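You operate a simulated robot arm through the tools that you are given. There is no shell and no other tool. Be economical: measure what you need, move in short steps, check, and stop when the job is done.

You run a simulated robot arm. Do the job below in one go: nothing can be reset, and whatever is moved stays where it is left.

Task
Put the key fob on the top of the sample bench away on the site board shelf. Stack the box labelled "Rail caps" from the top of the sample bench on top of the box marked "Tray liners". Press the swirl button two times. Press the shaker button two times. Press the zero button two times. Take the thick green packer from the top of the fixings bench and put it on the site board shelf. Put the valve motor that says "R-52" from the top of the board stack on top of the grey rubber block and the valve motor marked "R-41" on the top of the floor bench. The order is free. Set down upright: valve motor.

Only the result counts: the job must be done as asked and must still hold three seconds after the hand-in. Knocking over, shifting, dropping, spilling or breaking anything else fails it. Lids that push on must go on centred and level and be pressed home; caps that screw on are set level and turned clockwise until they are tight.

Robot
A 6-joint arm with a two-finger parallel gripper on a trunk, on a base that drives. Base frame: it is fixed to the floor where the robot stands at the start and does not move with it; the origin is under the middle of the robot, x ahead of it, y to its left, z up; the surface under the hand at the start is at about z = 800. Readings come in mm, degrees, newtons and seconds.
With the tool pointing down near the work surface it reaches from about 320 to 700 mm from the robot's upright axis, wherever it stands. Its first joint turns from -166.0 to 166.0 degrees. Places, roughly: bead clips box, rail caps box, tray liners box [500, 250, 750]; grey rubber block (10x6x4 cm) [1300, -2600, 800]; key fob [500, 0, 750]; shaker button [500, -1400, 900]; site board shelf (123x23 cm) [-480, -4140, 860]; swirl button [300, -1000, 900]; thick green packer [500, -2250, 750]; top of the floor bench [3400, 600, 800]; valve motor [1000, -2750, 750]; zero button [200, -1600, 800]. Payload 4.1 kg.
The TCP is the grasp point between the finger pads, 23 mm short of the fingertips. In the tool frame z runs along the fingers and y along their closing line. Largest opening 94 mm; finger width 38, thickness 10; the body of the gripper, 54 by 96 mm, starts 39 mm behind the TCP.
Orientation is that of the tool frame in the base frame, as a unit quaternion [x, y, z, w]. With the fingers straight down and closing along the base's y, the tool's x points along the base's -x, its y along +y and its z along -z.

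Tools
- The arm moves only by the tool step_arm. Its argument "motion" is a list of rows, each a list of 7 numbers: the turn, a rotation vector about the tool's x, y, z in degrees, then the shift along the tool's x, y, z in m, then the gripper command, from -1 (shut) to 1 (fully open), values between in proportion. In form: [[ax, ay, az, dx, dy, dz, jaw], ...]. A call has 1 to 10 rows; each row shifts and turns the commanded pose from where the row before left it, along the tool's axes as they then stand. Rows are played at 5 a second. More than 50 mm and 8.6 degrees between two rows, or a gripper value outside its range, and nothing of the call is played. Where a pose cannot be reached the arm comes as near as it can. A force on the tool above 40 N (or 10 N above the force at the start of the call, whichever is more), or a blocked arm, ends the call early, and 0.2 s more pass. The fingers move at their own pace (about 45 mm/s each) and stop on an object; they squeeze with about 20 N. The grip force told is the motor's: it shows also when the fingers shut on nothing. Time passes only in rows, and 0.2 s behind the last, so rows that do not move let the fingers close. It gives the time, the measured TCP pose, the force on the tool (base axes), the opening and the grip force at its end, in the units of the frame above (readings bear some noise), with the torque about the TCP (base axes, N m) and any sound that the robot's microphone picked up.
- Cameras (640 x 400 px; columns grow to the right, rows downward): "scene" is now at [14.1, 121.5, 1441.1]; the picture's right is [-0.51, -0.86, 0.00], its down [-0.56, 0.33, -0.76] and it looks along [0.66, -0.39, -0.65] (base axes); focal length 214 px, centre (320, 200). "wrist" rides on the gripper at [86, 16, -75] in the tool frame; the picture's right is [-0.18, 0.98, 0.00], its down [-0.58, -0.11, -0.81] and it looks along [-0.79, -0.15, 0.59] (tool axes); focal length 243 px, centre (320, 200). There is no depth. A picture from a camera that has moved, and an enlarged one, comes with that camera's place and axes in the base frame and with its lens.
- camera(camera): a new picture of that camera. The clock stands still meanwhile.
- move_column(by): slides the trunk up (or, below 0, down) by that many mm; the arm and the scene camera ride with it, the base frame stays. It gives what a move gives, with no picture.
- base_move(legs): drives the robot by 1 to 6 legs, each [ahead, turn to the left] in mm and degrees, along the robot's own axes; the way and the turn of a leg run together, so that a leg with both is an arc; at most 1500 mm and 180 degrees a leg. The arm and the cameras ride along, it lands a little off, and it stops where it bumps. It gives what a move gives.
- turn_head(pan, tilt): turns the head with the scene camera to pan (to the left, within 155 degrees either way) and tilt (down, from -29 to 69), counted from straight ahead of the robot. It gives what a move gives.
- zoom(camera, box): a new picture of the part [left, top, right, bottom] of that camera's present view, enlarged. The clock stands still meanwhile.
- sign_off(): hands the job in; it is judged then, once.

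Work in short steps. Places have to be worked out from the pictures, the camera data and where the tool is seen: move nearer, look again, correct. Check each grasp and each placing, and mend what went wrong. You have 196 turns and 166 pictures in all, those below and enlarged ones among them. Open the gripper and draw the arm clear of the work before you hand the job in, unless the task says otherwise.

The tools are called after "Call:" by a JSON object that holds its "method" and its "body". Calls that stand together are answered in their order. step_arm: Moves the arm, as the interface text tells. Its arguments: {"type":"object","properties":{"motion":{"type":"array"}},"required":["motion"]} The other tools are called the same way: move_column (by) slides the trunk up or down; base_move (legs) drives the base; turn_head (pan, tilt) turns the head that bears the scene camera; camera (camera) takes a picture; zoom (camera, box) takes an enlarged picture of a part of a camera's view; sign_off () hands the job in.

At the start:

```text
time: 0.0
tool_pos: [404.0, 143.5, 1208.7]
tool_rot: [0.0, 1.0, 0.0, 0.0]
force: [0.3, 0.3, -0.6]
moment: [0.03, 0.03, 0.02]
opening: 94.0
grip_force: 0.1
trunk travel left (down, up): [-400.0, 190.0]
robot x, y, heading: [1.6, -2.2, 0.1]
head pan, tilt: [-30.7, 40.3]
```

scene: 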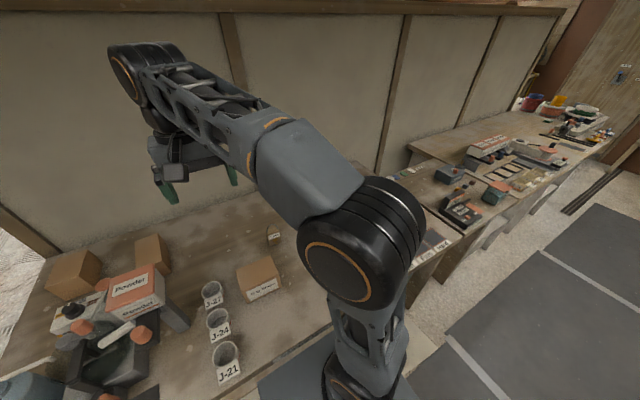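
wrist: 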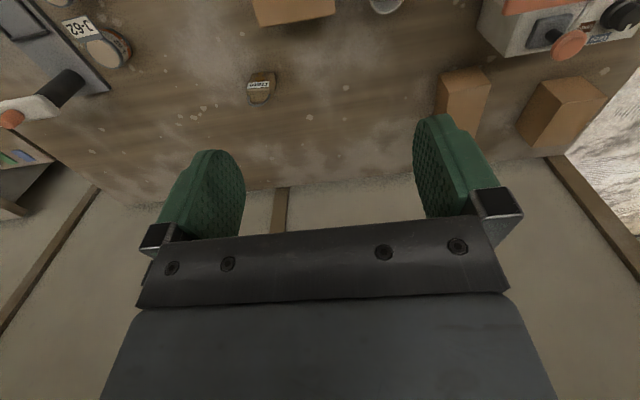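

I start by surveying the sample bench with enlarged views from the scene and wrist cameras.

Call:
{"method": "turn_head", "body": {"pan": 20, "tilt": 50}}

Call:
{"method": "camera", "body": {"camera": "scene"}}

Call:
{"method": "zoom", "body": {"camera": "wrist", "box": [160, 0, 480, 200]}}

```text
time: 1.2
tool_pos: [404.4, 142.6, 1208.5]
tool_rot: [-0.001, 1.0, 0.0, 0.0]
force: [0.0, 0.0, -0.1]
moment: [-0.01, 0.01, 0.02]
opening: 94.1
grip_force: 0.0
trunk travel left (down, up): [-400.0, 190.0]
robot x, y, heading: [4.1, -2.2, 0.1]
head pan, tilt: [20.0, 50.0]
```

```text
163 pictures are left
camera scene: at [13.6, 191.1, 1427.3], right [0.34, -0.94, 0.0], down [-0.72, -0.26, -0.64], along [0.6, 0.22, -0.77], focal length 214 px, centre (320, 200)
```

scene: 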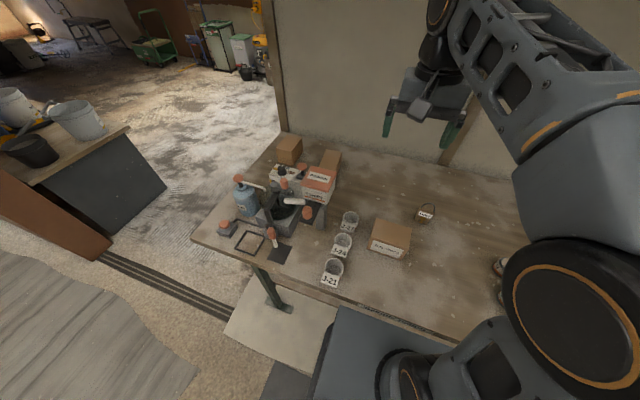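

```text
2.00 times, centred on (320, 100) of wrist
camera zoom: at [318.6, 159.1, 1282.3], right [0.18, 0.98, 0.0], down [0.58, -0.11, 0.81], along [0.79, -0.15, -0.59], focal length 485 px, centre (320, 400)
```

zoom: 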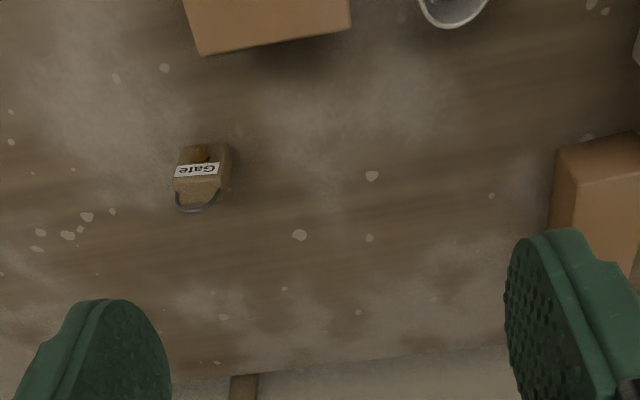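

Key fob labelled "Gate". I enlarge the scene to read the box labels.

Call:
{"method": "zoom", "body": {"camera": "scene", "box": [330, 180, 450, 270]}}

Call:
{"method": "zoom", "body": {"camera": "scene", "box": [200, 120, 360, 270]}}

```text
4.44 times, centred on (390, 225) of scene
camera zoom: at [13.6, 191.1, 1427.3], right [0.34, -0.94, 0.0], down [-0.72, -0.26, -0.64], along [0.6, 0.22, -0.77], focal length 953 px, centre (9, 89)
```

zoom: 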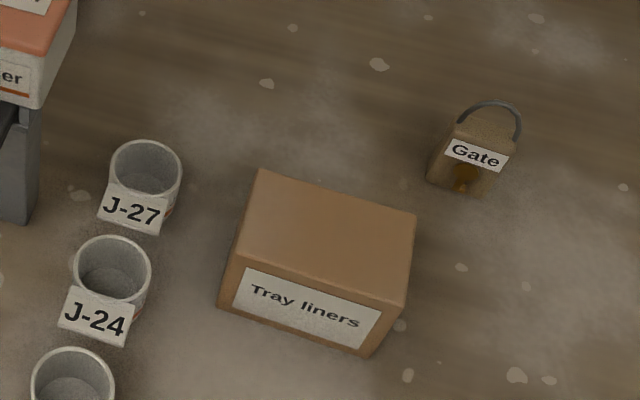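

```text
2.67 times, centred on (280, 195) of scene
camera zoom: at [13.6, 191.1, 1427.3], right [0.34, -0.94, 0.0], down [-0.72, -0.26, -0.64], along [0.6, 0.22, -0.77], focal length 572 px, centre (427, 213)
```

zoom: 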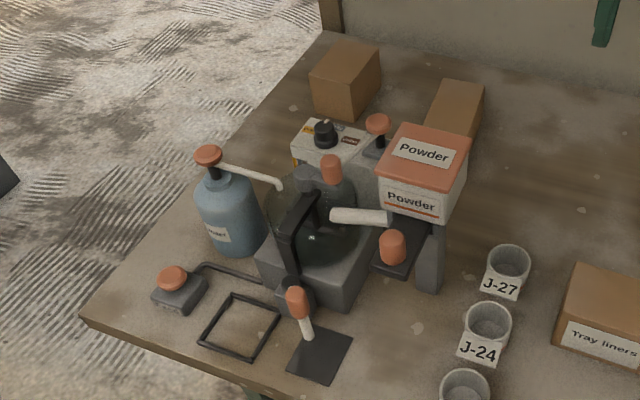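

The two far boxes may be "Rail caps" and "Bead clips"; I look at them through the wrist camera.

Call:
{"method": "zoom", "body": {"camera": "wrist", "box": [420, 50, 640, 190]}}

Call:
{"method": "move_column", "body": {"by": 150}}

Call:
{"method": "zoom", "body": {"camera": "scene", "box": [240, 120, 400, 220]}}

```text
2.86 times, centred on (530, 120) of wrist
camera zoom: at [318.6, 159.1, 1282.3], right [0.18, 0.98, 0.0], down [0.58, -0.11, 0.81], along [0.79, -0.15, -0.59], focal length 693 px, centre (-280, 429)
```

zoom: 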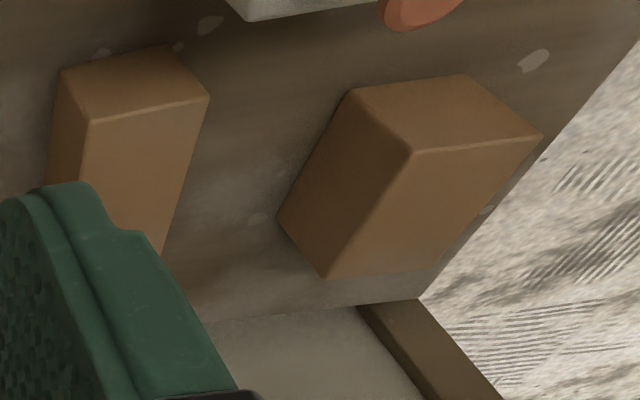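

```text
time: 2.9
tool_pos: [404.7, 143.0, 1358.2]
tool_rot: [0.0, 1.0, 0.0, 0.0]
force: [0.0, 0.1, 0.1]
moment: [0.0, 0.01, 0.0]
opening: 94.1
grip_force: 0.1
trunk travel left (down, up): [-550.0, 40.0]
robot x, y, heading: [2.4, -6.1, 0.3]
head pan, tilt: [20.0, 50.0]
```

```text
4.00 times, centred on (320, 170) of scene
camera zoom: at [13.6, 191.3, 1577.2], right [0.34, -0.94, 0.0], down [-0.72, -0.26, -0.64], along [0.6, 0.22, -0.77], focal length 858 px, centre (320, 320)
```

zoom: 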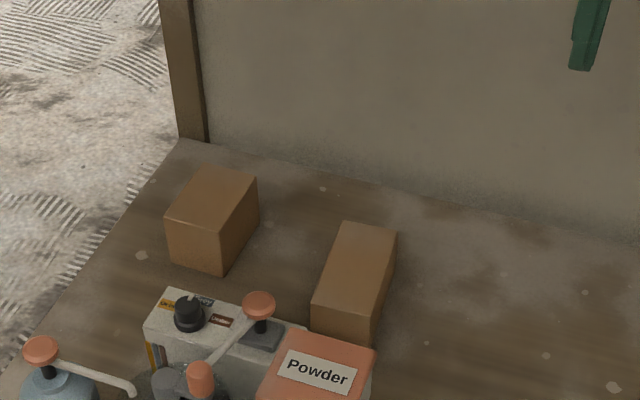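

The labels of both back boxes face away. Before driving, I look down at the base surroundings and the left aisle.

Call:
{"method": "turn_head", "body": {"pan": 60, "tilt": 55}}

Call:
{"method": "camera", "body": {"camera": "scene"}}

Call:
{"method": "turn_head", "body": {"pan": -60, "tilt": 45}}

Call:
{"method": "camera", "body": {"camera": "scene"}}

Call:
{"method": "turn_head", "body": {"pan": -110, "tilt": 35}}

Call:
{"method": "camera", "body": {"camera": "scene"}}

```text
time: 4.0
tool_pos: [404.8, 143.8, 1357.7]
tool_rot: [-0.001, 1.0, 0.0, -0.001]
force: [-0.2, -0.3, -1.1]
moment: [0.0, 0.0, 0.02]
opening: 94.1
grip_force: 0.1
trunk travel left (down, up): [-550.0, 40.0]
robot x, y, heading: [1.0, -3.3, -0.1]
head pan, tilt: [60.0, 55.0]
```

```text
157 pictures are left
camera scene: at [-22.7, 227.3, 1570.7], right [0.87, -0.5, 0.0], down [-0.41, -0.71, -0.57], along [0.29, 0.5, -0.82], focal length 214 px, centre (320, 200)
```

scene: 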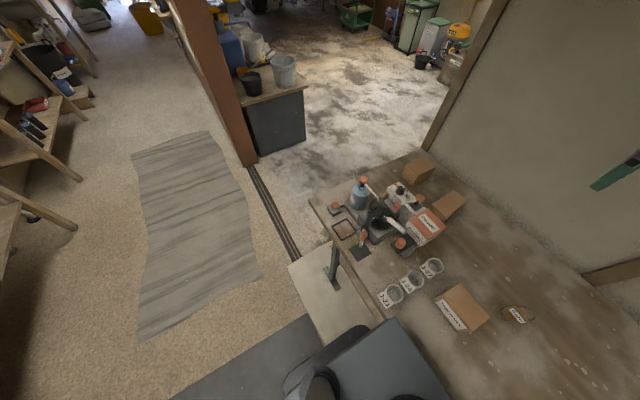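

```text
time: 6.0
tool_pos: [405.7, 143.2, 1357.9]
tool_rot: [0.0, 1.0, 0.0, 0.0]
force: [0.5, -0.1, -0.1]
moment: [-0.03, -0.01, -0.03]
opening: 93.7
grip_force: 0.0
trunk travel left (down, up): [-550.0, 40.0]
robot x, y, heading: [-4.8, -2.3, -0.2]
head pan, tilt: [-60.0, 45.0]
```

```text
156 pictures are left
camera scene: at [-18.1, 94.5, 1584.2], right [-0.87, -0.5, 0.0], down [-0.35, 0.61, -0.71], along [0.35, -0.61, -0.71], focal length 214 px, centre (320, 200)
```

scene: 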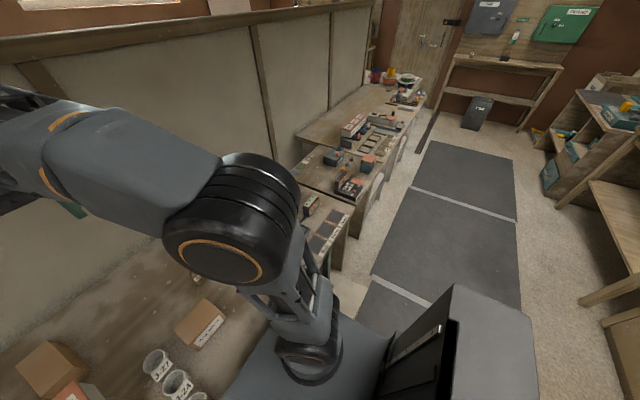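

```text
time: 7.2
tool_pos: [404.8, 143.5, 1358.4]
tool_rot: [0.0, 1.0, 0.0, 0.0]
force: [0.0, 0.3, -0.4]
moment: [-0.01, -0.01, -0.02]
opening: 94.2
grip_force: 0.1
trunk travel left (down, up): [-550.0, 40.0]
robot x, y, heading: [-0.1, -4.2, -0.2]
head pan, tilt: [-110.0, 35.0]
```

```text
155 pictures are left
camera scene: at [-88.9, 82.1, 1599.0], right [-0.94, 0.34, 0.0], down [0.2, 0.54, -0.82], along [-0.28, -0.77, -0.57], focal length 214 px, centre (320, 200)
```

scene: 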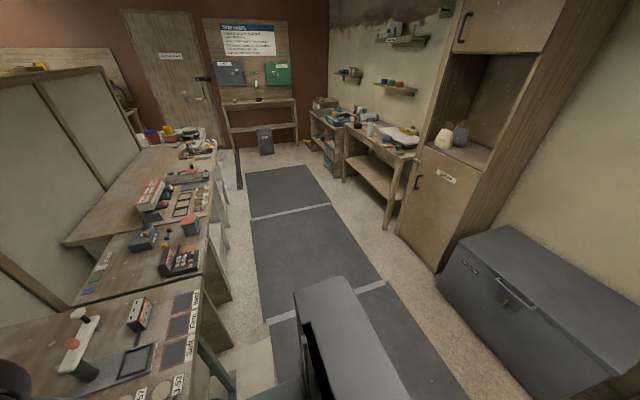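

Room to manoeuvre on the left: I drive round to the left end of the sample bench (edge at y≈715), facing -y, to read the hidden labels.

Call:
{"method": "base_move", "body": {"legs": [[-350, 0], [0, 90], [1200, 0], [0, -90], [950, 0], [0, -90]]}}

Call:
{"method": "turn_head", "body": {"pan": 0, "tilt": 50}}

Call:
{"method": "camera", "body": {"camera": "scene"}}

Call:
{"method": "camera", "body": {"camera": "wrist"}}

```text
time: 31.3
tool_pos: [751.3, 759.3, 1357.9]
tool_rot: [0.705, 0.71, 0.0, 0.0]
force: [-0.3, -0.7, -1.0]
moment: [0.0, 0.0, 0.03]
opening: 93.8
grip_force: 0.1
trunk travel left (down, up): [-550.0, 40.0]
robot x, y, heading: [601.2, 1165.7, -89.5]
head pan, tilt: [-110.0, 35.0]
```

```text
time: 33.2
tool_pos: [750.8, 759.0, 1357.4]
tool_rot: [0.705, 0.709, 0.001, 0.0]
force: [0.9, 0.6, -0.1]
moment: [0.03, 0.0, 0.01]
opening: 94.2
grip_force: 0.0
trunk travel left (down, up): [-550.0, 40.0]
robot x, y, heading: [603.7, 1160.3, -89.7]
head pan, tilt: [0.0, 50.0]
```

```text
154 pictures are left
camera scene: at [770.4, 1147.3, 1577.3], right [-1.0, -0.01, 0.0], down [-0.01, 0.77, -0.64], along [0.0, -0.64, -0.77], focal length 214 px, centre (320, 200)
```

scene: 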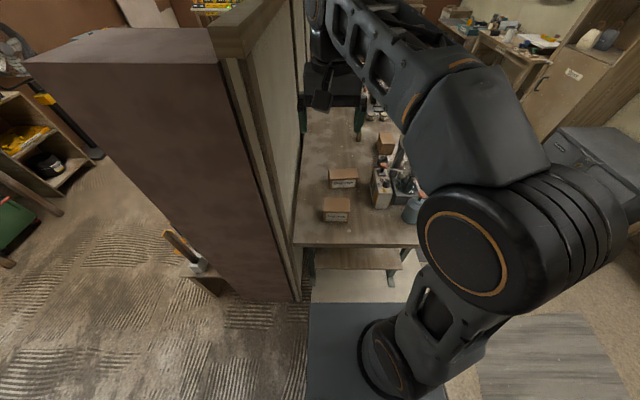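

```text
153 pictures are left
camera wrist: at [766.6, 845.5, 1432.3], right [0.98, -0.18, 0.0], down [-0.1, -0.58, 0.81], along [-0.14, -0.79, -0.59], focal length 243 px, centre (320, 200)
```

wrist: 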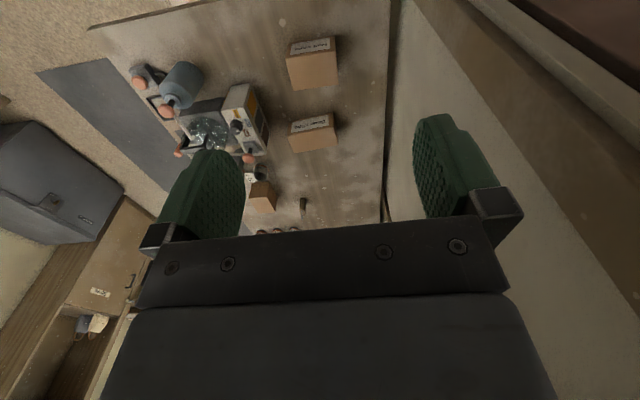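

Both labels face +y and are visible; I enlarge them.

Call:
{"method": "zoom", "body": {"camera": "scene", "box": [290, 140, 430, 230]}}

Call:
{"method": "zoom", "body": {"camera": "wrist", "box": [230, 20, 390, 220]}}

```text
4.44 times, centred on (360, 185) of scene
camera zoom: at [770.4, 1147.3, 1577.3], right [-1.0, -0.01, 0.0], down [-0.01, 0.77, -0.64], along [0.0, -0.64, -0.77], focal length 953 px, centre (142, 267)
```

zoom: 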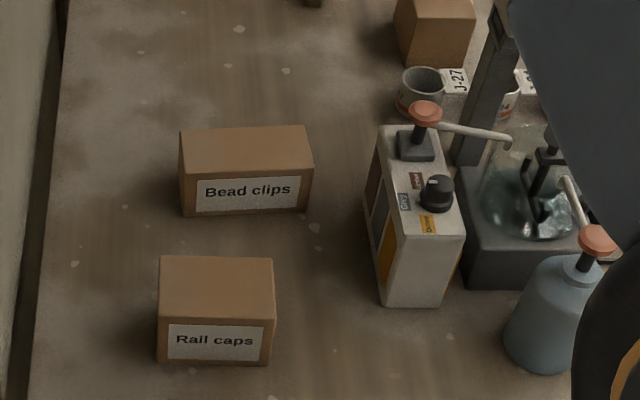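

```text
2.00 times, centred on (310, 120) of wrist
camera zoom: at [766.6, 845.5, 1432.3], right [0.98, -0.18, 0.0], down [-0.1, -0.58, 0.81], along [-0.14, -0.79, -0.59], focal length 485 px, centre (340, 360)
```

zoom: 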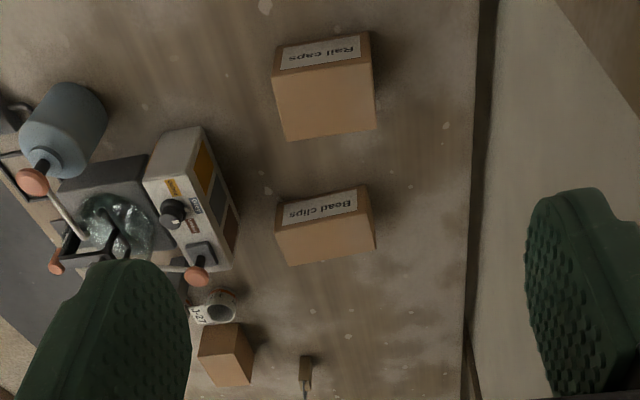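

"Rail caps" is the box at about (703, 587), top z≈879, 105×70 mm, yaw ≈-3°. I rotate the tool so the fingers close along its short side.

Call:
{"method": "step_arm", "body": {"motion": [[0, 0, -8.6, 0, 0, 0, 1], [0, 0, -8.6, 0, 0, 0, 1], [0, 0, -8.6, 0, 0, 0, 1], [0, 0, -8.6, 0, 0, 0, 1], [0, 0, -8.6, 0, 0, 0, 1], [0, 0, -8.6, 0, 0, 0, 1], [0, 0, -8.6, 0, 0, 0, 1], [0, 0, -8.6, 0, 0, 0, 1], [0, 0, -8.6, 0, 0, 0, 1], [0, 0, -8.6, 0, 0, 0, 1]]}}

```text
time: 35.4
tool_pos: [750.0, 757.8, 1357.6]
tool_rot: [0.031, 1.0, 0.0, 0.0]
force: [-0.1, 0.7, -0.1]
moment: [0.02, -0.02, -0.02]
opening: 93.9
grip_force: 0.0
trunk travel left (down, up): [-550.0, 40.0]
robot x, y, heading: [604.3, 1161.2, -89.7]
head pan, tilt: [0.0, 50.0]
```

Tool yaw is now -3.6°, matching the box. I move over it and lower partly.

Call:
{"method": "step_arm", "body": {"motion": [[0, 0, 0, 0.009, -0.0434, 0, 1], [0, 0, 0, 0.009, -0.0434, 0, 1], [0, 0, 0, 0.009, -0.0434, 0, 1], [0, 0, 0, 0.009, -0.0434, 0, 1], [0, 0, 0, 0, 0, 0.045, 1], [0, 0, 0, 0, 0, 0.045, 1], [0, 0, 0, 0, 0, 0.045, 1], [0, 0, 0, 0, 0, 0.045, 1], [0, 0, 0, 0, 0, 0, 1]]}}

Call:
{"method": "move_column", "body": {"by": -150}}

Call:
{"method": "camera", "body": {"camera": "wrist"}}

Call:
{"method": "camera", "body": {"camera": "scene"}}

```text
time: 37.4
tool_pos: [702.1, 602.2, 1164.2]
tool_rot: [0.031, 1.0, -0.001, 0.0]
force: [0.3, -0.3, 0.4]
moment: [0.0, 0.03, 0.02]
opening: 93.9
grip_force: 0.1
out of reach, approached as far as the arm can: row 4
trunk travel left (down, up): [-550.0, 40.0]
robot x, y, heading: [603.7, 1163.0, -90.0]
head pan, tilt: [0.0, 50.0]
```

```text
time: 39.1
tool_pos: [702.2, 601.9, 1013.6]
tool_rot: [0.031, 1.0, 0.0, -0.001]
force: [-0.3, 0.4, 0.6]
moment: [0.01, 0.0, -0.03]
opening: 94.1
grip_force: 0.1
trunk travel left (down, up): [-400.0, 190.0]
robot x, y, heading: [604.3, 1166.5, -89.4]
head pan, tilt: [0.0, 50.0]
```

```text
150 pictures are left
camera wrist: at [617.4, 623.7, 1087.4], right [0.24, 0.97, 0.0], down [0.57, -0.14, 0.81], along [0.78, -0.2, -0.59], focal length 243 px, centre (320, 200)
```

wrist: 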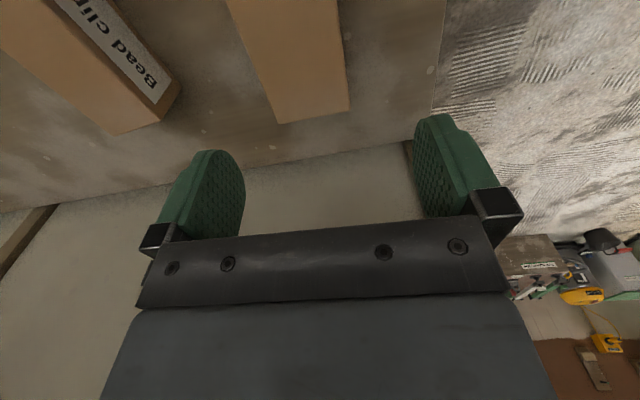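

```text
149 pictures are left
camera scene: at [770.4, 1147.3, 1427.3], right [-1.0, -0.01, 0.0], down [-0.01, 0.77, -0.64], along [0.0, -0.64, -0.77], focal length 214 px, centre (320, 200)
```

scene: 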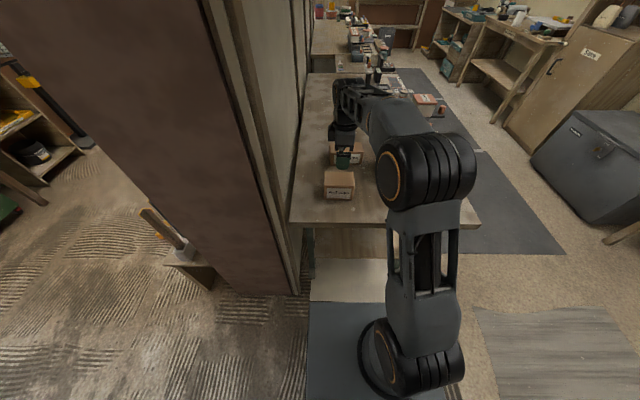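

The box reads as centred near (703, 582); I shift 20 mm in -y and descend to grasp height.

Call:
{"method": "step_arm", "body": {"motion": [[0, 0, 0, 0.0, -0.02, 0, 1], [0, 0, 0, 0, 0, 0.04, 1], [0, 0, 0, 0, 0, 0.04, 1], [0, 0, 0, 0, 0, 0, 1]]}}

Call:
{"method": "camera", "body": {"camera": "wrist"}}

Call:
{"method": "zoom", "body": {"camera": "scene", "box": [280, 120, 420, 220]}}

```text
time: 40.1
tool_pos: [703.0, 581.3, 933.2]
tool_rot: [0.033, 0.999, 0.0, 0.0]
force: [-0.3, -0.3, -0.2]
moment: [-0.04, -0.03, 0.0]
opening: 94.0
grip_force: 0.1
trunk travel left (down, up): [-400.0, 190.0]
robot x, y, heading: [605.6, 1161.0, -89.5]
head pan, tilt: [0.0, 50.0]
```

```text
148 pictures are left
camera wrist: at [617.8, 602.7, 1006.7], right [0.24, 0.97, 0.0], down [0.57, -0.15, 0.81], along [0.78, -0.2, -0.59], focal length 243 px, centre (320, 200)
```

wrist: 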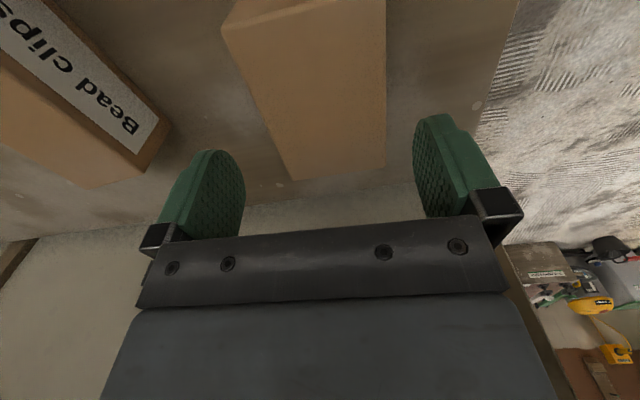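

```text
4.00 times, centred on (350, 170) of scene
camera zoom: at [770.4, 1147.1, 1427.3], right [-1.0, -0.01, 0.0], down [-0.01, 0.77, -0.64], along [0.0, -0.64, -0.77], focal length 858 px, centre (200, 320)
```

zoom: 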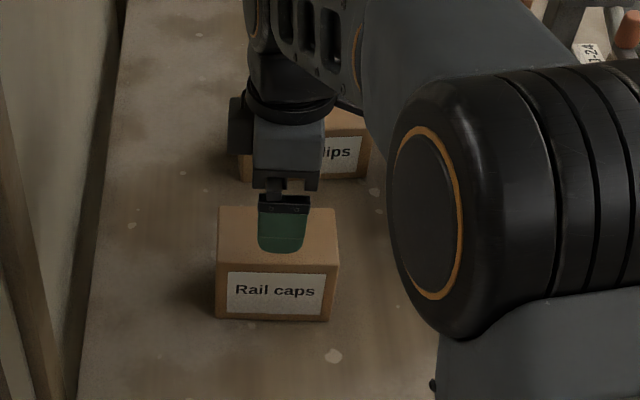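

Aligned. I descend to z≈850 and close.

Call:
{"method": "step_arm", "body": {"motion": [[0, 0, 0, 0, 0.002, 0.03, 1], [0, 0, 0, 0, 0, 0.03, 1], [0, 0, 0, 0, 0, 0.022, 1], [0, 0, 0, 0, 0, 0, 1], [0, 0, 0, 0, 0, 0, -0.8], [0, 0, 0, 0, 0, 0, -1], [0, 0, 0, 0, 0, 0, -1], [0, 0, 0, 0, 0, 0, -1]]}}

```text
time: 42.0
tool_pos: [701.4, 585.0, 852.5]
tool_rot: [0.032, 0.999, 0.0, 0.001]
force: [0.3, -0.3, -2.0]
moment: [-0.03, 0.04, 0.02]
opening: 74.9
grip_force: 20.0
trunk travel left (down, up): [-400.0, 190.0]
robot x, y, heading: [603.4, 1160.9, -89.8]
head pan, tilt: [0.0, 50.0]
```

Gripped (75 mm). I lift, draw back towards the robot and raise the trunk for transport.

Call:
{"method": "step_arm", "body": {"motion": [[0, 0, 0, 0, 0, -0.03, -1], [0, 0, 0, 0, 0, -0.045, -1], [0, 0, 0, 0, 0, -0.045, -1], [0, 0, 0, 0, 0, -0.045, -1], [0, 0, 0, 0, 0, -0.045, -1], [0, 0, 0, 0, 0.045, 0, -1], [0, 0, 0, 0, 0.045, 0, -1], [0, 0, 0, 0, 0.045, 0, -1], [0, 0, 0, 0, 0.035, 0, -1], [0, 0, 0, 0, 0, 0, -1]]}}

Call:
{"method": "move_column", "body": {"by": 130}}

Call:
{"method": "base_move", "body": {"legs": [[-150, 0], [0, 90], [-950, 0], [0, -90], [1310, 0], [0, 90]]}}

```text
time: 44.1
tool_pos: [712.5, 752.6, 1057.2]
tool_rot: [0.031, 1.0, 0.0, 0.0]
force: [0.4, 0.2, -1.6]
moment: [-0.01, -0.01, 0.02]
opening: 74.8
grip_force: 20.1
trunk travel left (down, up): [-400.0, 190.0]
robot x, y, heading: [603.4, 1163.2, -89.7]
head pan, tilt: [0.0, 50.0]
```

```text
time: 45.7
tool_pos: [710.9, 752.4, 1188.4]
tool_rot: [0.032, 0.999, 0.0, 0.0]
force: [-0.8, -0.2, -2.9]
moment: [-0.02, 0.01, 0.03]
opening: 74.8
grip_force: 19.3
trunk travel left (down, up): [-530.0, 60.0]
robot x, y, heading: [602.1, 1162.5, -89.8]
head pan, tilt: [0.0, 50.0]
```

```text
time: 69.4
tool_pos: [48.8, 113.1, 1188.3]
tool_rot: [-0.683, 0.731, 0.0, 0.0]
force: [-0.4, -0.3, -2.5]
moment: [0.02, 0.01, 0.0]
opening: 74.9
grip_force: 19.9
trunk travel left (down, up): [-530.0, 60.0]
robot x, y, heading: [-358.9, 7.1, 0.2]
head pan, tilt: [0.0, 50.0]
```

Now forward 350 to stand before the tray liners box, then look.

Call:
{"method": "base_move", "body": {"legs": [[350, 0]]}}

Call:
{"method": "turn_head", "body": {"pan": 0, "tilt": 60}}

Call:
{"method": "camera", "body": {"camera": "scene"}}

Call:
{"method": "camera", "body": {"camera": "wrist"}}

```text
time: 71.7
tool_pos: [401.0, 115.9, 1188.1]
tool_rot: [-0.684, 0.73, 0.0, 0.0]
force: [-0.8, -0.3, -2.0]
moment: [-0.04, -0.01, 0.0]
opening: 75.0
grip_force: 19.8
trunk travel left (down, up): [-530.0, 60.0]
robot x, y, heading: [-7.9, 7.4, 0.1]
head pan, tilt: [0.0, 50.0]
```

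```text
time: 72.4
tool_pos: [401.9, 116.5, 1187.5]
tool_rot: [-0.683, 0.73, 0.0, 0.0]
force: [-0.7, -0.2, -2.3]
moment: [-0.05, 0.0, 0.01]
opening: 74.8
grip_force: 19.9
trunk travel left (down, up): [-530.0, 60.0]
robot x, y, heading: [-9.7, 8.1, 0.3]
head pan, tilt: [0.0, 60.0]
```

```text
146 pictures are left
camera scene: at [-2.5, 174.3, 1544.7], right [0.0, -1.0, 0.0], down [-0.87, 0.0, -0.5], along [0.5, 0.0, -0.87], focal length 214 px, centre (320, 200)
```

scene: 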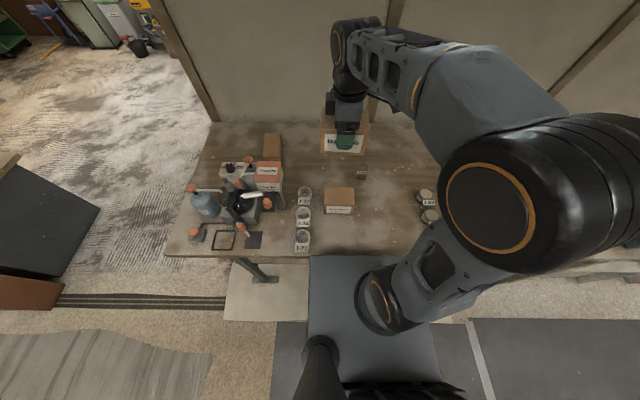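

```text
145 pictures are left
camera wrist: at [379.7, 30.2, 1262.0], right [-0.97, 0.25, 0.0], down [0.15, 0.57, 0.81], along [0.2, 0.78, -0.59], focal length 243 px, centre (320, 200)
```

wrist: 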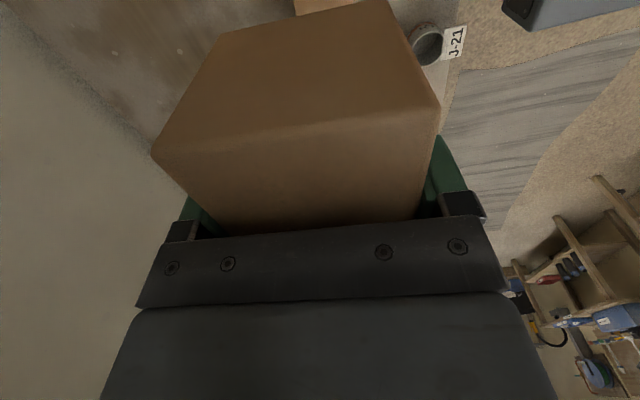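

Call:
{"method": "zoom", "body": {"camera": "scene", "box": [290, 160, 390, 240]}}

```text
5.00 times, centred on (340, 200) of scene
camera zoom: at [-2.5, 174.3, 1544.7], right [0.0, -1.0, 0.0], down [-0.87, 0.0, -0.5], along [0.5, 0.0, -0.87], focal length 1072 px, centre (220, 200)
```

zoom: 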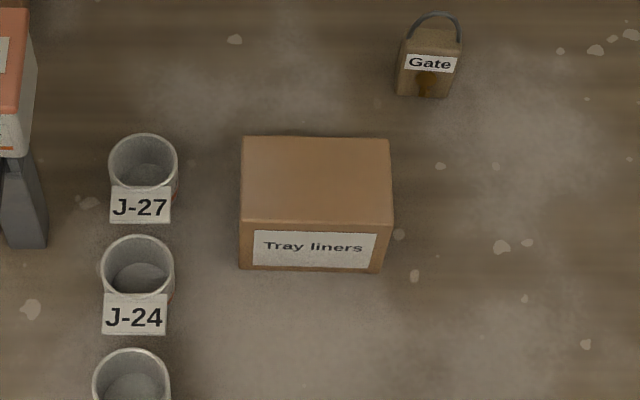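

Tray liners top: centre ≈(402,105), z≈873, yaw ≈-2°. I align and lower to just above it.

Call:
{"method": "step_arm", "body": {"motion": [[0, 0, -2, 0.011, 0, 0, -1], [0, 0, 0, 0, 0, 0.04, -1], [0, 0, 0, 0, 0, 0.04, -1], [0, 0, 0, 0, 0, 0.04, -1], [0, 0, 0, 0, 0, 0.04, -1], [0, 0, 0, 0, 0, 0.04, -1], [0, 0, 0, 0, 0, 0.04, -1], [0, 0, 0, 0, 0, 0, -1]]}}

Call:
{"method": "zoom", "body": {"camera": "scene", "box": [290, 160, 390, 240]}}

Call:
{"method": "camera", "body": {"camera": "wrist"}}

```text
time: 74.2
tool_pos: [400.7, 104.9, 948.6]
tool_rot: [-0.696, 0.718, -0.001, 0.0]
force: [0.1, 0.3, -2.6]
moment: [0.0, 0.0, 0.02]
opening: 75.0
grip_force: 19.5
trunk travel left (down, up): [-530.0, 60.0]
robot x, y, heading: [-9.6, 7.7, 0.3]
head pan, tilt: [0.0, 60.0]
```

```text
5.00 times, centred on (340, 200) of scene
camera zoom: at [-2.4, 174.4, 1544.7], right [0.0, -1.0, 0.0], down [-0.87, 0.0, -0.5], along [0.5, 0.0, -0.87], focal length 1072 px, centre (220, 200)
```

zoom: 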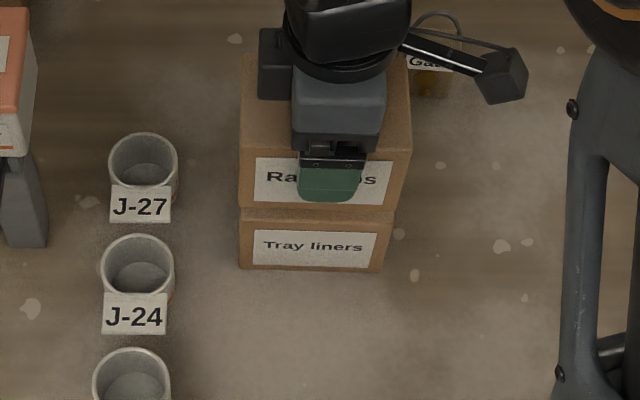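

```text
142 pictures are left
camera wrist: at [381.6, 17.9, 1022.7], right [-0.98, 0.21, 0.0], down [0.13, 0.58, 0.81], along [0.17, 0.79, -0.59], focal length 243 px, centre (320, 200)
```

wrist: 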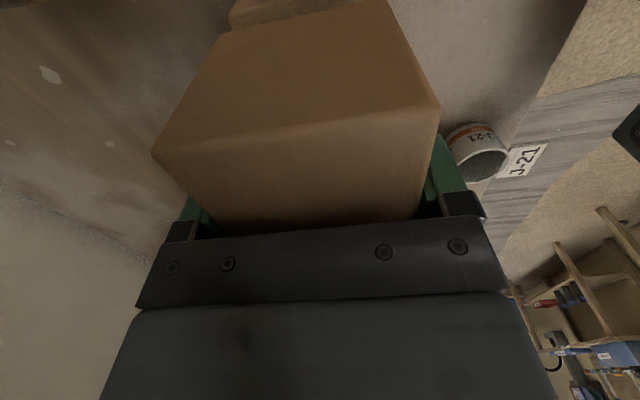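

Alignment matches (edges 50–160 in y). I lower onto the box in small steps, watching force.

Call:
{"method": "step_arm", "body": {"motion": [[0, 0, 0, 0, 0, 0.01, -1], [0, 0, 0, 0, 0, 0.005, -1], [0, 0, 0, 0, 0, 0.002, -1], [0, 0, 0, 0, 0, 0, -1]]}}

```text
time: 75.2
tool_pos: [400.3, 104.4, 931.3]
tool_rot: [-0.696, 0.718, -0.001, 0.0]
force: [-1.3, 0.5, 1.2]
moment: [0.07, 0.2, 0.0]
opening: 74.9
grip_force: 20.4
trunk travel left (down, up): [-530.0, 60.0]
robot x, y, heading: [-10.8, 10.6, 0.2]
head pan, tilt: [0.0, 60.0]
```

Contact. A further 1 mm, then release and lift away.

Call:
{"method": "step_arm", "body": {"motion": [[0, 0, 0, 0, 0, 0.001, -1], [0, 0, 0, 0, 0, 0, 0.8], [0, 0, 0, 0, 0, 0, 0.9], [0, 0, 0, 0, 0, 0, 1], [0, 0, 0, 0, 0, -0.03, 1], [0, 0, 0, 0, 0, -0.04, 1], [0, 0, 0, 0, 0, -0.04, 1], [0, 0, 0, 0, 0, -0.04, 1]]}}

Call:
{"method": "zoom", "body": {"camera": "scene", "box": [290, 160, 390, 240]}}

```text
time: 77.0
tool_pos: [399.3, 102.2, 1082.2]
tool_rot: [-0.696, 0.718, 0.001, 0.0]
force: [0.5, 0.1, 0.5]
moment: [-0.03, 0.04, -0.02]
opening: 93.9
grip_force: 0.1
trunk travel left (down, up): [-530.0, 60.0]
robot x, y, heading: [-7.1, 8.0, -0.1]
head pan, tilt: [0.0, 60.0]
```

```text
5.00 times, centred on (340, 200) of scene
camera zoom: at [-2.9, 174.2, 1544.7], right [0.0, -1.0, 0.0], down [-0.87, 0.0, -0.5], along [0.5, 0.0, -0.87], focal length 1072 px, centre (220, 200)
```

zoom: 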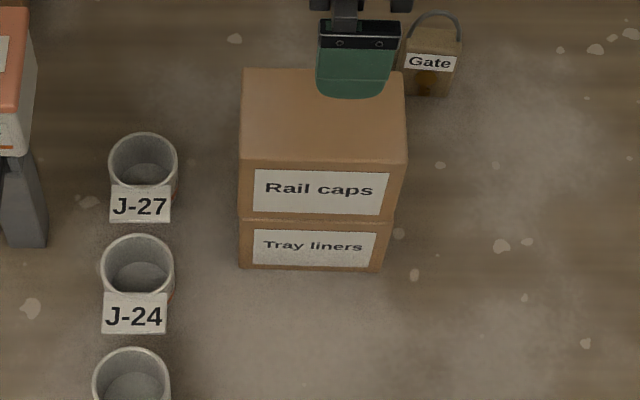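

Stacked cleanly. Now the key fob at ≈(555,-5): I move over it and rotate the tool so the fingers close along y.

Call:
{"method": "step_arm", "body": {"motion": [[0, 0, 0, 0.035, -0.02, 0, 1], [0, 0, 0, 0.035, -0.02, 0, 1], [0, 0, 0, 0.035, -0.02, 0, 1]]}}

Call:
{"method": "step_arm", "body": {"motion": [[0, 0, 8.6, 0, 0, 0, 1], [0, 0, 8.6, 0, 0, 0, 1], [0, 0, 8.6, 0, 0, 0, 1], [0, 0, 8.6, 0, 0, 0, 1], [0, 0, 8.6, 0, 0, 0, 1], [0, 0, 8.6, 0, 0, 0, 1], [0, 0, 8.6, 0, 0, 0, 1], [0, 0, 8.6, 0, 0, 0, 1], [0, 0, 8.6, 0, 0, 0, 1], [0, 0, 8.6, 0, 0, 0, 1]]}}

Call:
{"method": "camera", "body": {"camera": "wrist"}}

Call:
{"method": "zoom", "body": {"camera": "scene", "box": [330, 150, 390, 200]}}

```text
time: 77.8
tool_pos: [455.3, -6.1, 1081.5]
tool_rot: [-0.695, 0.719, 0.0, 0.0]
force: [0.4, -0.2, -0.5]
moment: [0.01, -0.01, 0.01]
opening: 94.0
grip_force: 0.0
trunk travel left (down, up): [-530.0, 60.0]
robot x, y, heading: [-7.6, 6.3, 0.3]
head pan, tilt: [0.0, 60.0]
```

```text
time: 80.0
tool_pos: [456.5, -3.0, 1080.4]
tool_rot: [-0.019, 1.0, 0.0, 0.0]
force: [-1.2, 0.3, 0.0]
moment: [-0.02, -0.02, 0.01]
opening: 94.1
grip_force: 0.1
trunk travel left (down, up): [-530.0, 60.0]
robot x, y, heading: [-9.2, 9.0, 0.1]
head pan, tilt: [0.0, 60.0]
```

```text
140 pictures are left
camera wrist: at [369.9, 10.4, 1154.0], right [0.15, 0.99, 0.0], down [0.58, -0.09, 0.81], along [0.8, -0.12, -0.59], focal length 243 px, centre (320, 200)
```

wrist: 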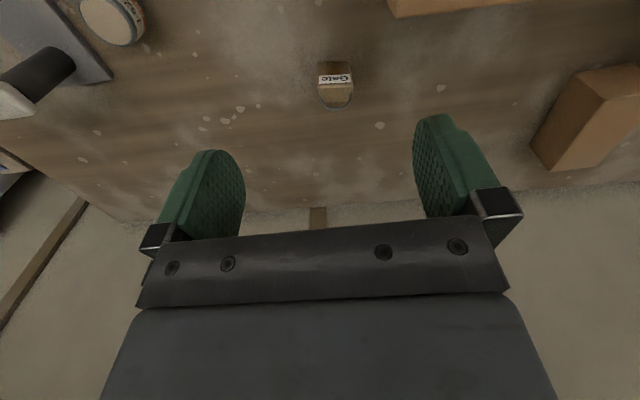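

```text
8.00 times, centred on (360, 175) of scene
camera zoom: at [-2.7, 174.3, 1544.7], right [0.0, -1.0, 0.0], down [-0.87, 0.0, -0.5], along [0.5, 0.0, -0.87], focal length 1716 px, centre (0, 400)
```

zoom: 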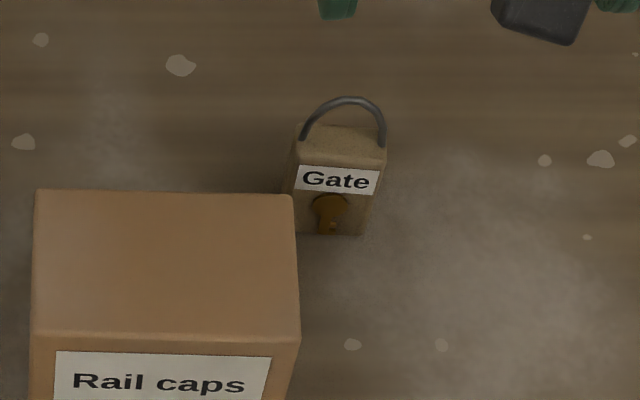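

It looks like a padlock-shaped fob standing upright with a shackle on top. I go closer and look with the wrist camera.

Call:
{"method": "step_arm", "body": {"motion": [[0, 0, 0, -0.04, 0.003, 0, 1], [0, 0, 0, 0, 0, 0.04, 1], [0, 0, 0, 0, 0, 0.04, 1], [0, 0, 0, 0, 0, 0, 1]]}}

Call:
{"method": "zoom", "body": {"camera": "wrist", "box": [240, 0, 440, 125]}}

```text
time: 81.0
tool_pos: [499.0, 1.0, 999.6]
tool_rot: [-0.019, 1.0, -0.001, 0.0]
force: [0.6, 0.7, -0.4]
moment: [-0.04, 0.04, -0.02]
opening: 94.0
grip_force: 0.0
trunk travel left (down, up): [-530.0, 60.0]
robot x, y, heading: [-13.0, 8.7, 0.3]
head pan, tilt: [0.0, 60.0]
```

```text
3.20 times, centred on (340, 62) of wrist
camera zoom: at [410.9, 13.5, 1074.5], right [0.15, 0.99, 0.0], down [0.59, -0.09, 0.81], along [0.8, -0.12, -0.59], focal length 776 px, centre (256, 640)
```

zoom: 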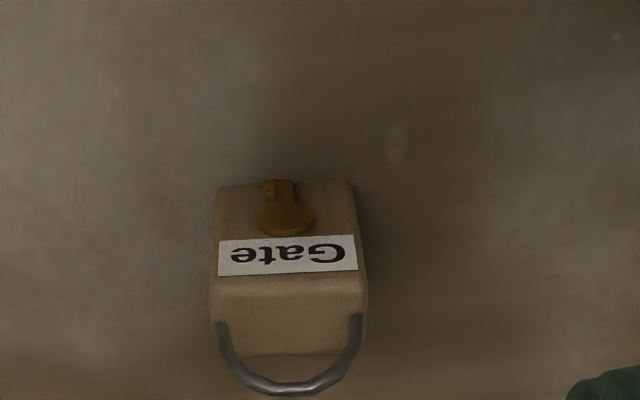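

The fob body is ≈45 (y)×24 (x)×62 mm, centred (543,5), yaw ≈-6°, shackle to z≈892. To keep the camera off the stack I grip across x with the camera on the -y side.

Call:
{"method": "step_arm", "body": {"motion": [[0, 0, -8.2, 0, 0, 0, 1], [0, 0, -8.2, 0, 0, 0, 1], [0, 0, -8.2, 0, 0, 0, 1], [0, 0, -8.2, 0, 0, 0, 1], [0, 0, -8.2, 0, 0, 0, 1], [0, 0, -8.2, 0, 0, 0, 1], [0, 0, -8.2, 0, 0, 0, 1], [0, 0, -8.2, 0, 0, 0, 1], [0, 0, -8.2, 0, 0, 0, 1], [0, 0, -8.2, 0, 0, 0, 1]]}}

Call:
{"method": "step_arm", "body": {"motion": [[0, 0, 0, -0.004, -0.043, 0, 1], [0, 0, 0, 0, 0, 0.04, 1], [0, 0, 0, 0, 0, 0, 1]]}}

Call:
{"method": "camera", "body": {"camera": "wrist"}}

Call:
{"method": "zoom", "body": {"camera": "scene", "box": [310, 140, 410, 200]}}

```text
time: 83.2
tool_pos: [495.9, 0.4, 999.4]
tool_rot: [-0.672, 0.74, 0.0, 0.0]
force: [0.5, 0.3, 0.6]
moment: [-0.04, 0.01, 0.01]
opening: 94.1
grip_force: 0.0
trunk travel left (down, up): [-530.0, 60.0]
robot x, y, heading: [-7.3, 5.5, 0.1]
head pan, tilt: [0.0, 60.0]
```

```text
time: 84.0
tool_pos: [542.2, -0.2, 959.7]
tool_rot: [-0.672, 0.741, 0.0, 0.0]
force: [-0.5, -0.3, -0.2]
moment: [-0.03, 0.0, -0.03]
opening: 94.0
grip_force: 0.1
trunk travel left (down, up): [-530.0, 60.0]
robot x, y, heading: [-10.4, 6.7, 0.2]
head pan, tilt: [0.0, 60.0]
```

```text
137 pictures are left
camera wrist: at [517.1, -83.4, 1034.8], right [-0.96, 0.28, 0.0], down [0.17, 0.57, 0.81], along [0.23, 0.77, -0.59], focal length 243 px, centre (320, 200)
```

wrist: 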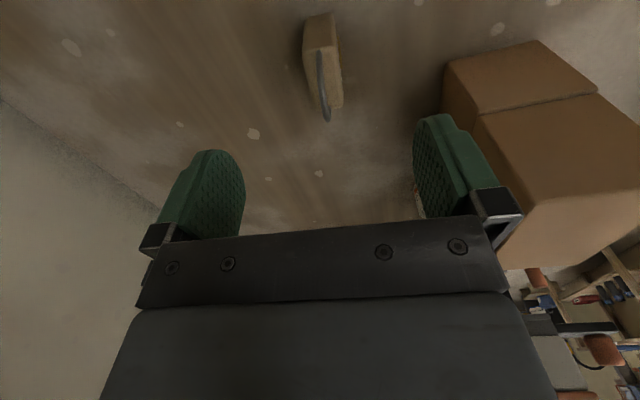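

```text
6.40 times, centred on (360, 170) of scene
camera zoom: at [-2.8, 174.2, 1544.7], right [0.0, -1.0, 0.0], down [-0.87, 0.0, -0.5], along [0.5, 0.0, -0.87], focal length 1373 px, centre (64, 392)
```

zoom: 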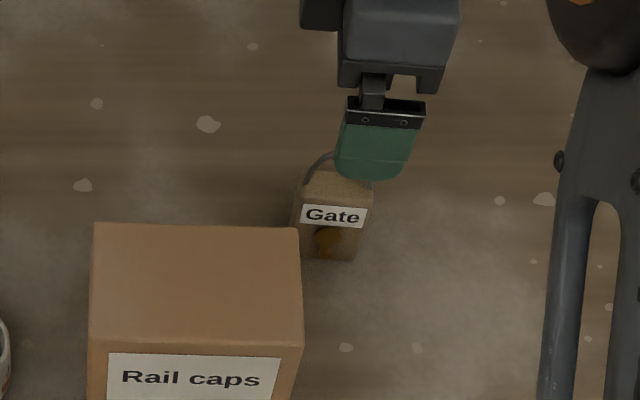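

Aligned within a few mm. I descend to z≈857 and close.

Call:
{"method": "step_arm", "body": {"motion": [[0, 0, 0, -0.005, 0, 0.035, 1], [0, 0, 0, 0, 0, 0.035, 1], [0, 0, 0, 0, 0, 0.033, 1], [0, 0, 0, 0, 0, 0, 1], [0, 0, 0, 0, 0, 0, 0], [0, 0, 0, 0, 0, 0, -1], [0, 0, 0, 0, 0, 0, -1], [0, 0, 0, 0, 0, 0, -1], [0, 0, 0, 0, 0, 0, -1]]}}

Call:
{"method": "camera", "body": {"camera": "wrist"}}

```text
time: 86.0
tool_pos: [538.9, 6.6, 859.2]
tool_rot: [-0.67, 0.742, -0.001, 0.002]
force: [-1.5, 0.3, 26.3]
moment: [-0.02, 0.41, 0.02]
opening: 23.6
grip_force: 20.4
trunk travel left (down, up): [-530.0, 60.0]
robot x, y, heading: [-9.0, 9.6, 0.4]
head pan, tilt: [0.0, 60.0]
```

```text
135 pictures are left
camera wrist: at [514.5, -78.5, 933.7], right [-0.96, 0.28, 0.0], down [0.17, 0.57, 0.81], along [0.23, 0.77, -0.59], focal length 243 px, centre (320, 200)
```

wrist: 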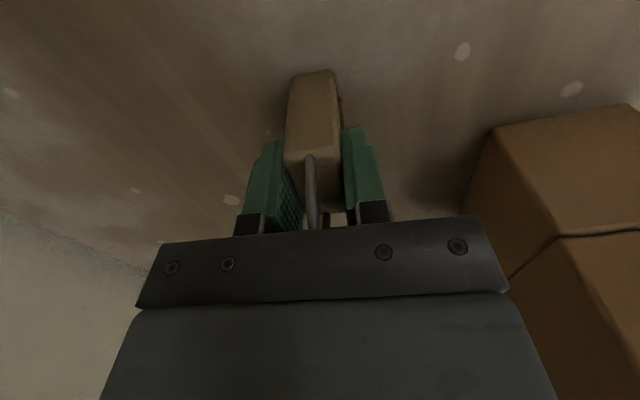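

Fob held (23.6 mm). I lift it clear, draw in, and raise.

Call:
{"method": "step_arm", "body": {"motion": [[0, 0, 0, 0, 0, -0.02, -1], [0, 0, 0, 0, 0, -0.04, -1], [0, 0, 0, 0, 0, -0.045, -1], [0, 0, 0, 0, 0, -0.045, -1], [0, 0, 0, 0, 0, -0.045, -1], [0, 0, 0, 0, 0, -0.045, -1], [0, 0, 0, 0, 0, 0, -1]]}}

Call:
{"method": "camera", "body": {"camera": "wrist"}}

Call:
{"method": "base_move", "body": {"legs": [[-470, 0], [0, -90], [1500, 0], [1400, 0]]}}

Call:
{"method": "turn_head", "body": {"pan": 10, "tilt": 30}}

Call:
{"method": "camera", "body": {"camera": "scene"}}

```text
time: 87.6
tool_pos: [539.9, 4.9, 1098.2]
tool_rot: [-0.67, 0.742, 0.0, 0.001]
force: [0.2, 0.9, 0.1]
moment: [0.0, 0.02, -0.04]
opening: 23.5
grip_force: 19.6
trunk travel left (down, up): [-530.0, 60.0]
robot x, y, heading: [-11.4, 9.3, 0.0]
head pan, tilt: [0.0, 60.0]
```

```text
134 pictures are left
camera wrist: at [515.0, -80.0, 1173.1], right [-0.96, 0.28, 0.0], down [0.17, 0.57, 0.81], along [0.23, 0.77, -0.59], focal length 243 px, centre (320, 200)
```

wrist: 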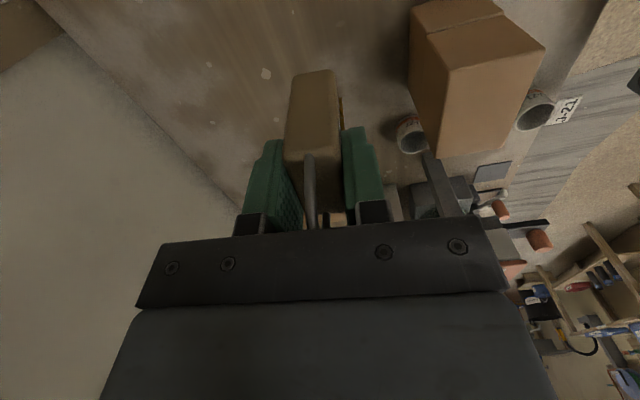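

```text
time: 107.9
tool_pos: [-210.4, -3462.5, 1098.7]
tool_rot: [-0.007, 1.0, 0.0, 0.0]
force: [-0.5, 0.0, -1.1]
moment: [-0.03, 0.0, -0.02]
opening: 23.5
grip_force: 20.0
trunk travel left (down, up): [-530.0, 60.0]
robot x, y, heading: [-272.4, -2920.4, -83.4]
head pan, tilt: [0.0, 60.0]
```

```text
time: 108.9
tool_pos: [-209.9, -3462.3, 1097.5]
tool_rot: [-0.006, 1.0, -0.001, 0.0]
force: [-0.1, 0.2, -0.5]
moment: [0.01, -0.02, 0.01]
opening: 23.5
grip_force: 20.5
trunk travel left (down, up): [-530.0, 60.0]
robot x, y, heading: [-271.2, -2915.1, -83.1]
head pan, tilt: [10.0, 30.0]
```

```text
133 pictures are left
camera scene: at [-84.5, -2923.6, 1586.7], right [-0.96, -0.29, 0.0], down [-0.14, 0.48, -0.87], along [0.25, -0.83, -0.5], focal length 214 px, centre (320, 200)
```

scene: 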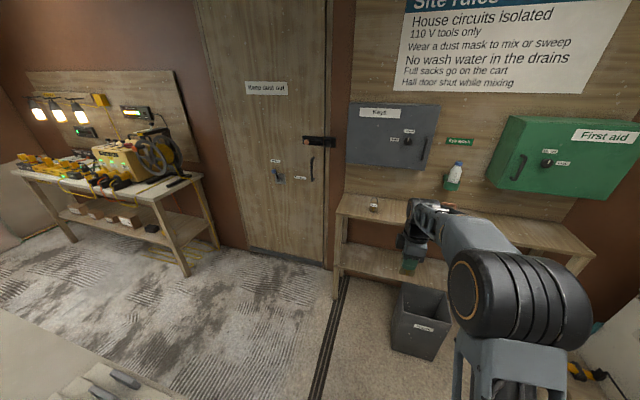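

Landed at heading -83°, x -272. I zoom at the shelf to see what stands on it.

Call:
{"method": "zoom", "body": {"camera": "scene", "box": [325, 90, 605, 265]}}

Call:
{"method": "turn_head", "body": {"pan": -25, "tilt": 50}}

Call:
{"method": "camera", "body": {"camera": "scene"}}

```text
2.29 times, centred on (465, 178) of scene
camera zoom: at [-84.5, -2923.6, 1586.7], right [-0.96, -0.29, 0.0], down [-0.14, 0.48, -0.87], along [0.25, -0.83, -0.5], focal length 490 px, centre (-11, 251)
```

zoom: 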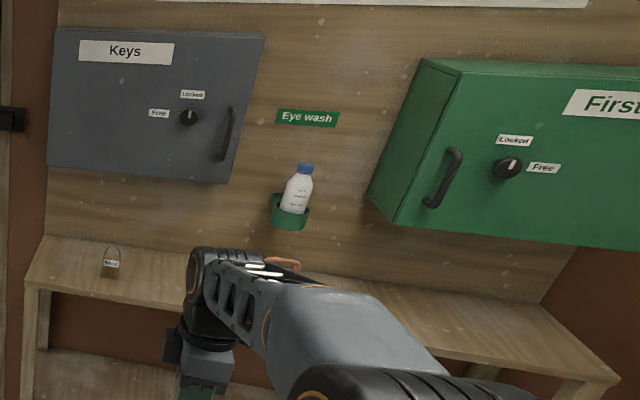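

```text
time: 109.9
tool_pos: [-210.1, -3462.4, 1098.4]
tool_rot: [-0.007, 1.0, 0.0, 0.0]
force: [0.5, -0.1, -0.9]
moment: [0.01, 0.0, 0.0]
opening: 23.6
grip_force: 19.7
trunk travel left (down, up): [-530.0, 60.0]
robot x, y, heading: [-271.3, -2912.6, -83.1]
head pan, tilt: [-25.0, 50.0]
```

```text
131 pictures are left
camera scene: at [-134.6, -2910.1, 1557.3], right [-0.95, 0.31, 0.0], down [0.24, 0.73, -0.64], along [-0.2, -0.61, -0.77], focal length 214 px, centre (320, 200)
```

scene: 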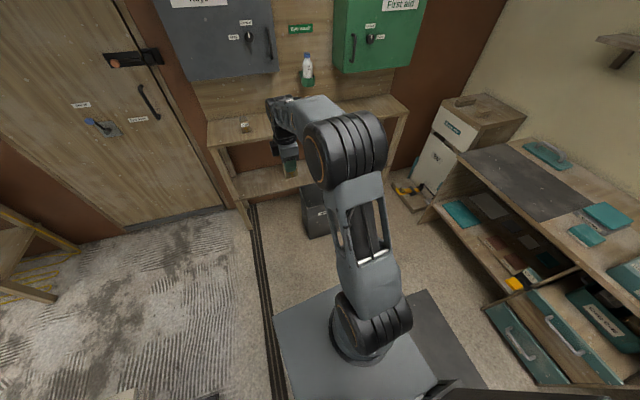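

A similar fob stands on the shelf at x≈-80, and a bin stands on the floor at x -330…-620. I go to (-40,-3470) facing the shelf, staying clear of the bin.

Call:
{"method": "base_move", "body": {"legs": [[0, 15.6], [600, 0], [0, -22.5]]}}

Call:
{"method": "turn_head", "body": {"pan": 0, "tilt": 40}}

Call:
{"method": "camera", "body": {"camera": "scene"}}

```text
time: 115.3
tool_pos: [-45.4, -4021.9, 1098.9]
tool_rot: [0.051, 0.999, 0.0, 0.0]
force: [-0.3, 0.3, -1.1]
moment: [-0.02, -0.02, 0.0]
opening: 23.5
grip_force: 20.7
trunk travel left (down, up): [-530.0, 60.0]
robot x, y, heading: [-44.6, -3470.2, -89.9]
head pan, tilt: [-25.0, 50.0]
```

```text
time: 116.2
tool_pos: [-46.8, -4020.4, 1098.2]
tool_rot: [0.051, 0.999, 0.0, 0.0]
force: [0.4, -0.1, -0.3]
moment: [-0.01, 0.01, 0.01]
opening: 23.5
grip_force: 19.8
trunk travel left (down, up): [-530.0, 60.0]
robot x, y, heading: [-45.6, -3473.1, -89.9]
head pan, tilt: [0.0, 40.0]
```

```text
130 pictures are left
camera scene: at [125.0, -3495.3, 1571.4], right [-1.0, 0.0, 0.0], down [0.0, 0.64, -0.77], along [0.0, -0.77, -0.64], focal length 214 px, centre (320, 200)
```

scene: 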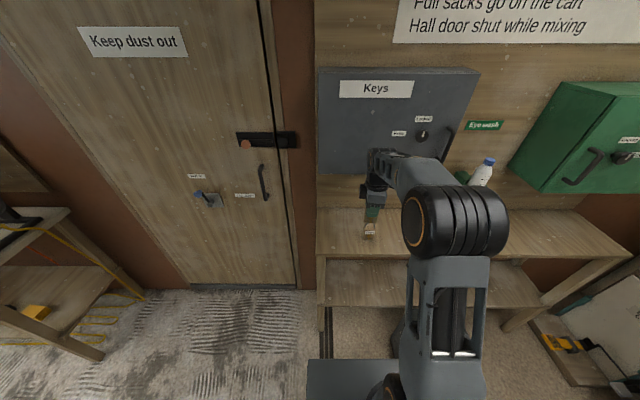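

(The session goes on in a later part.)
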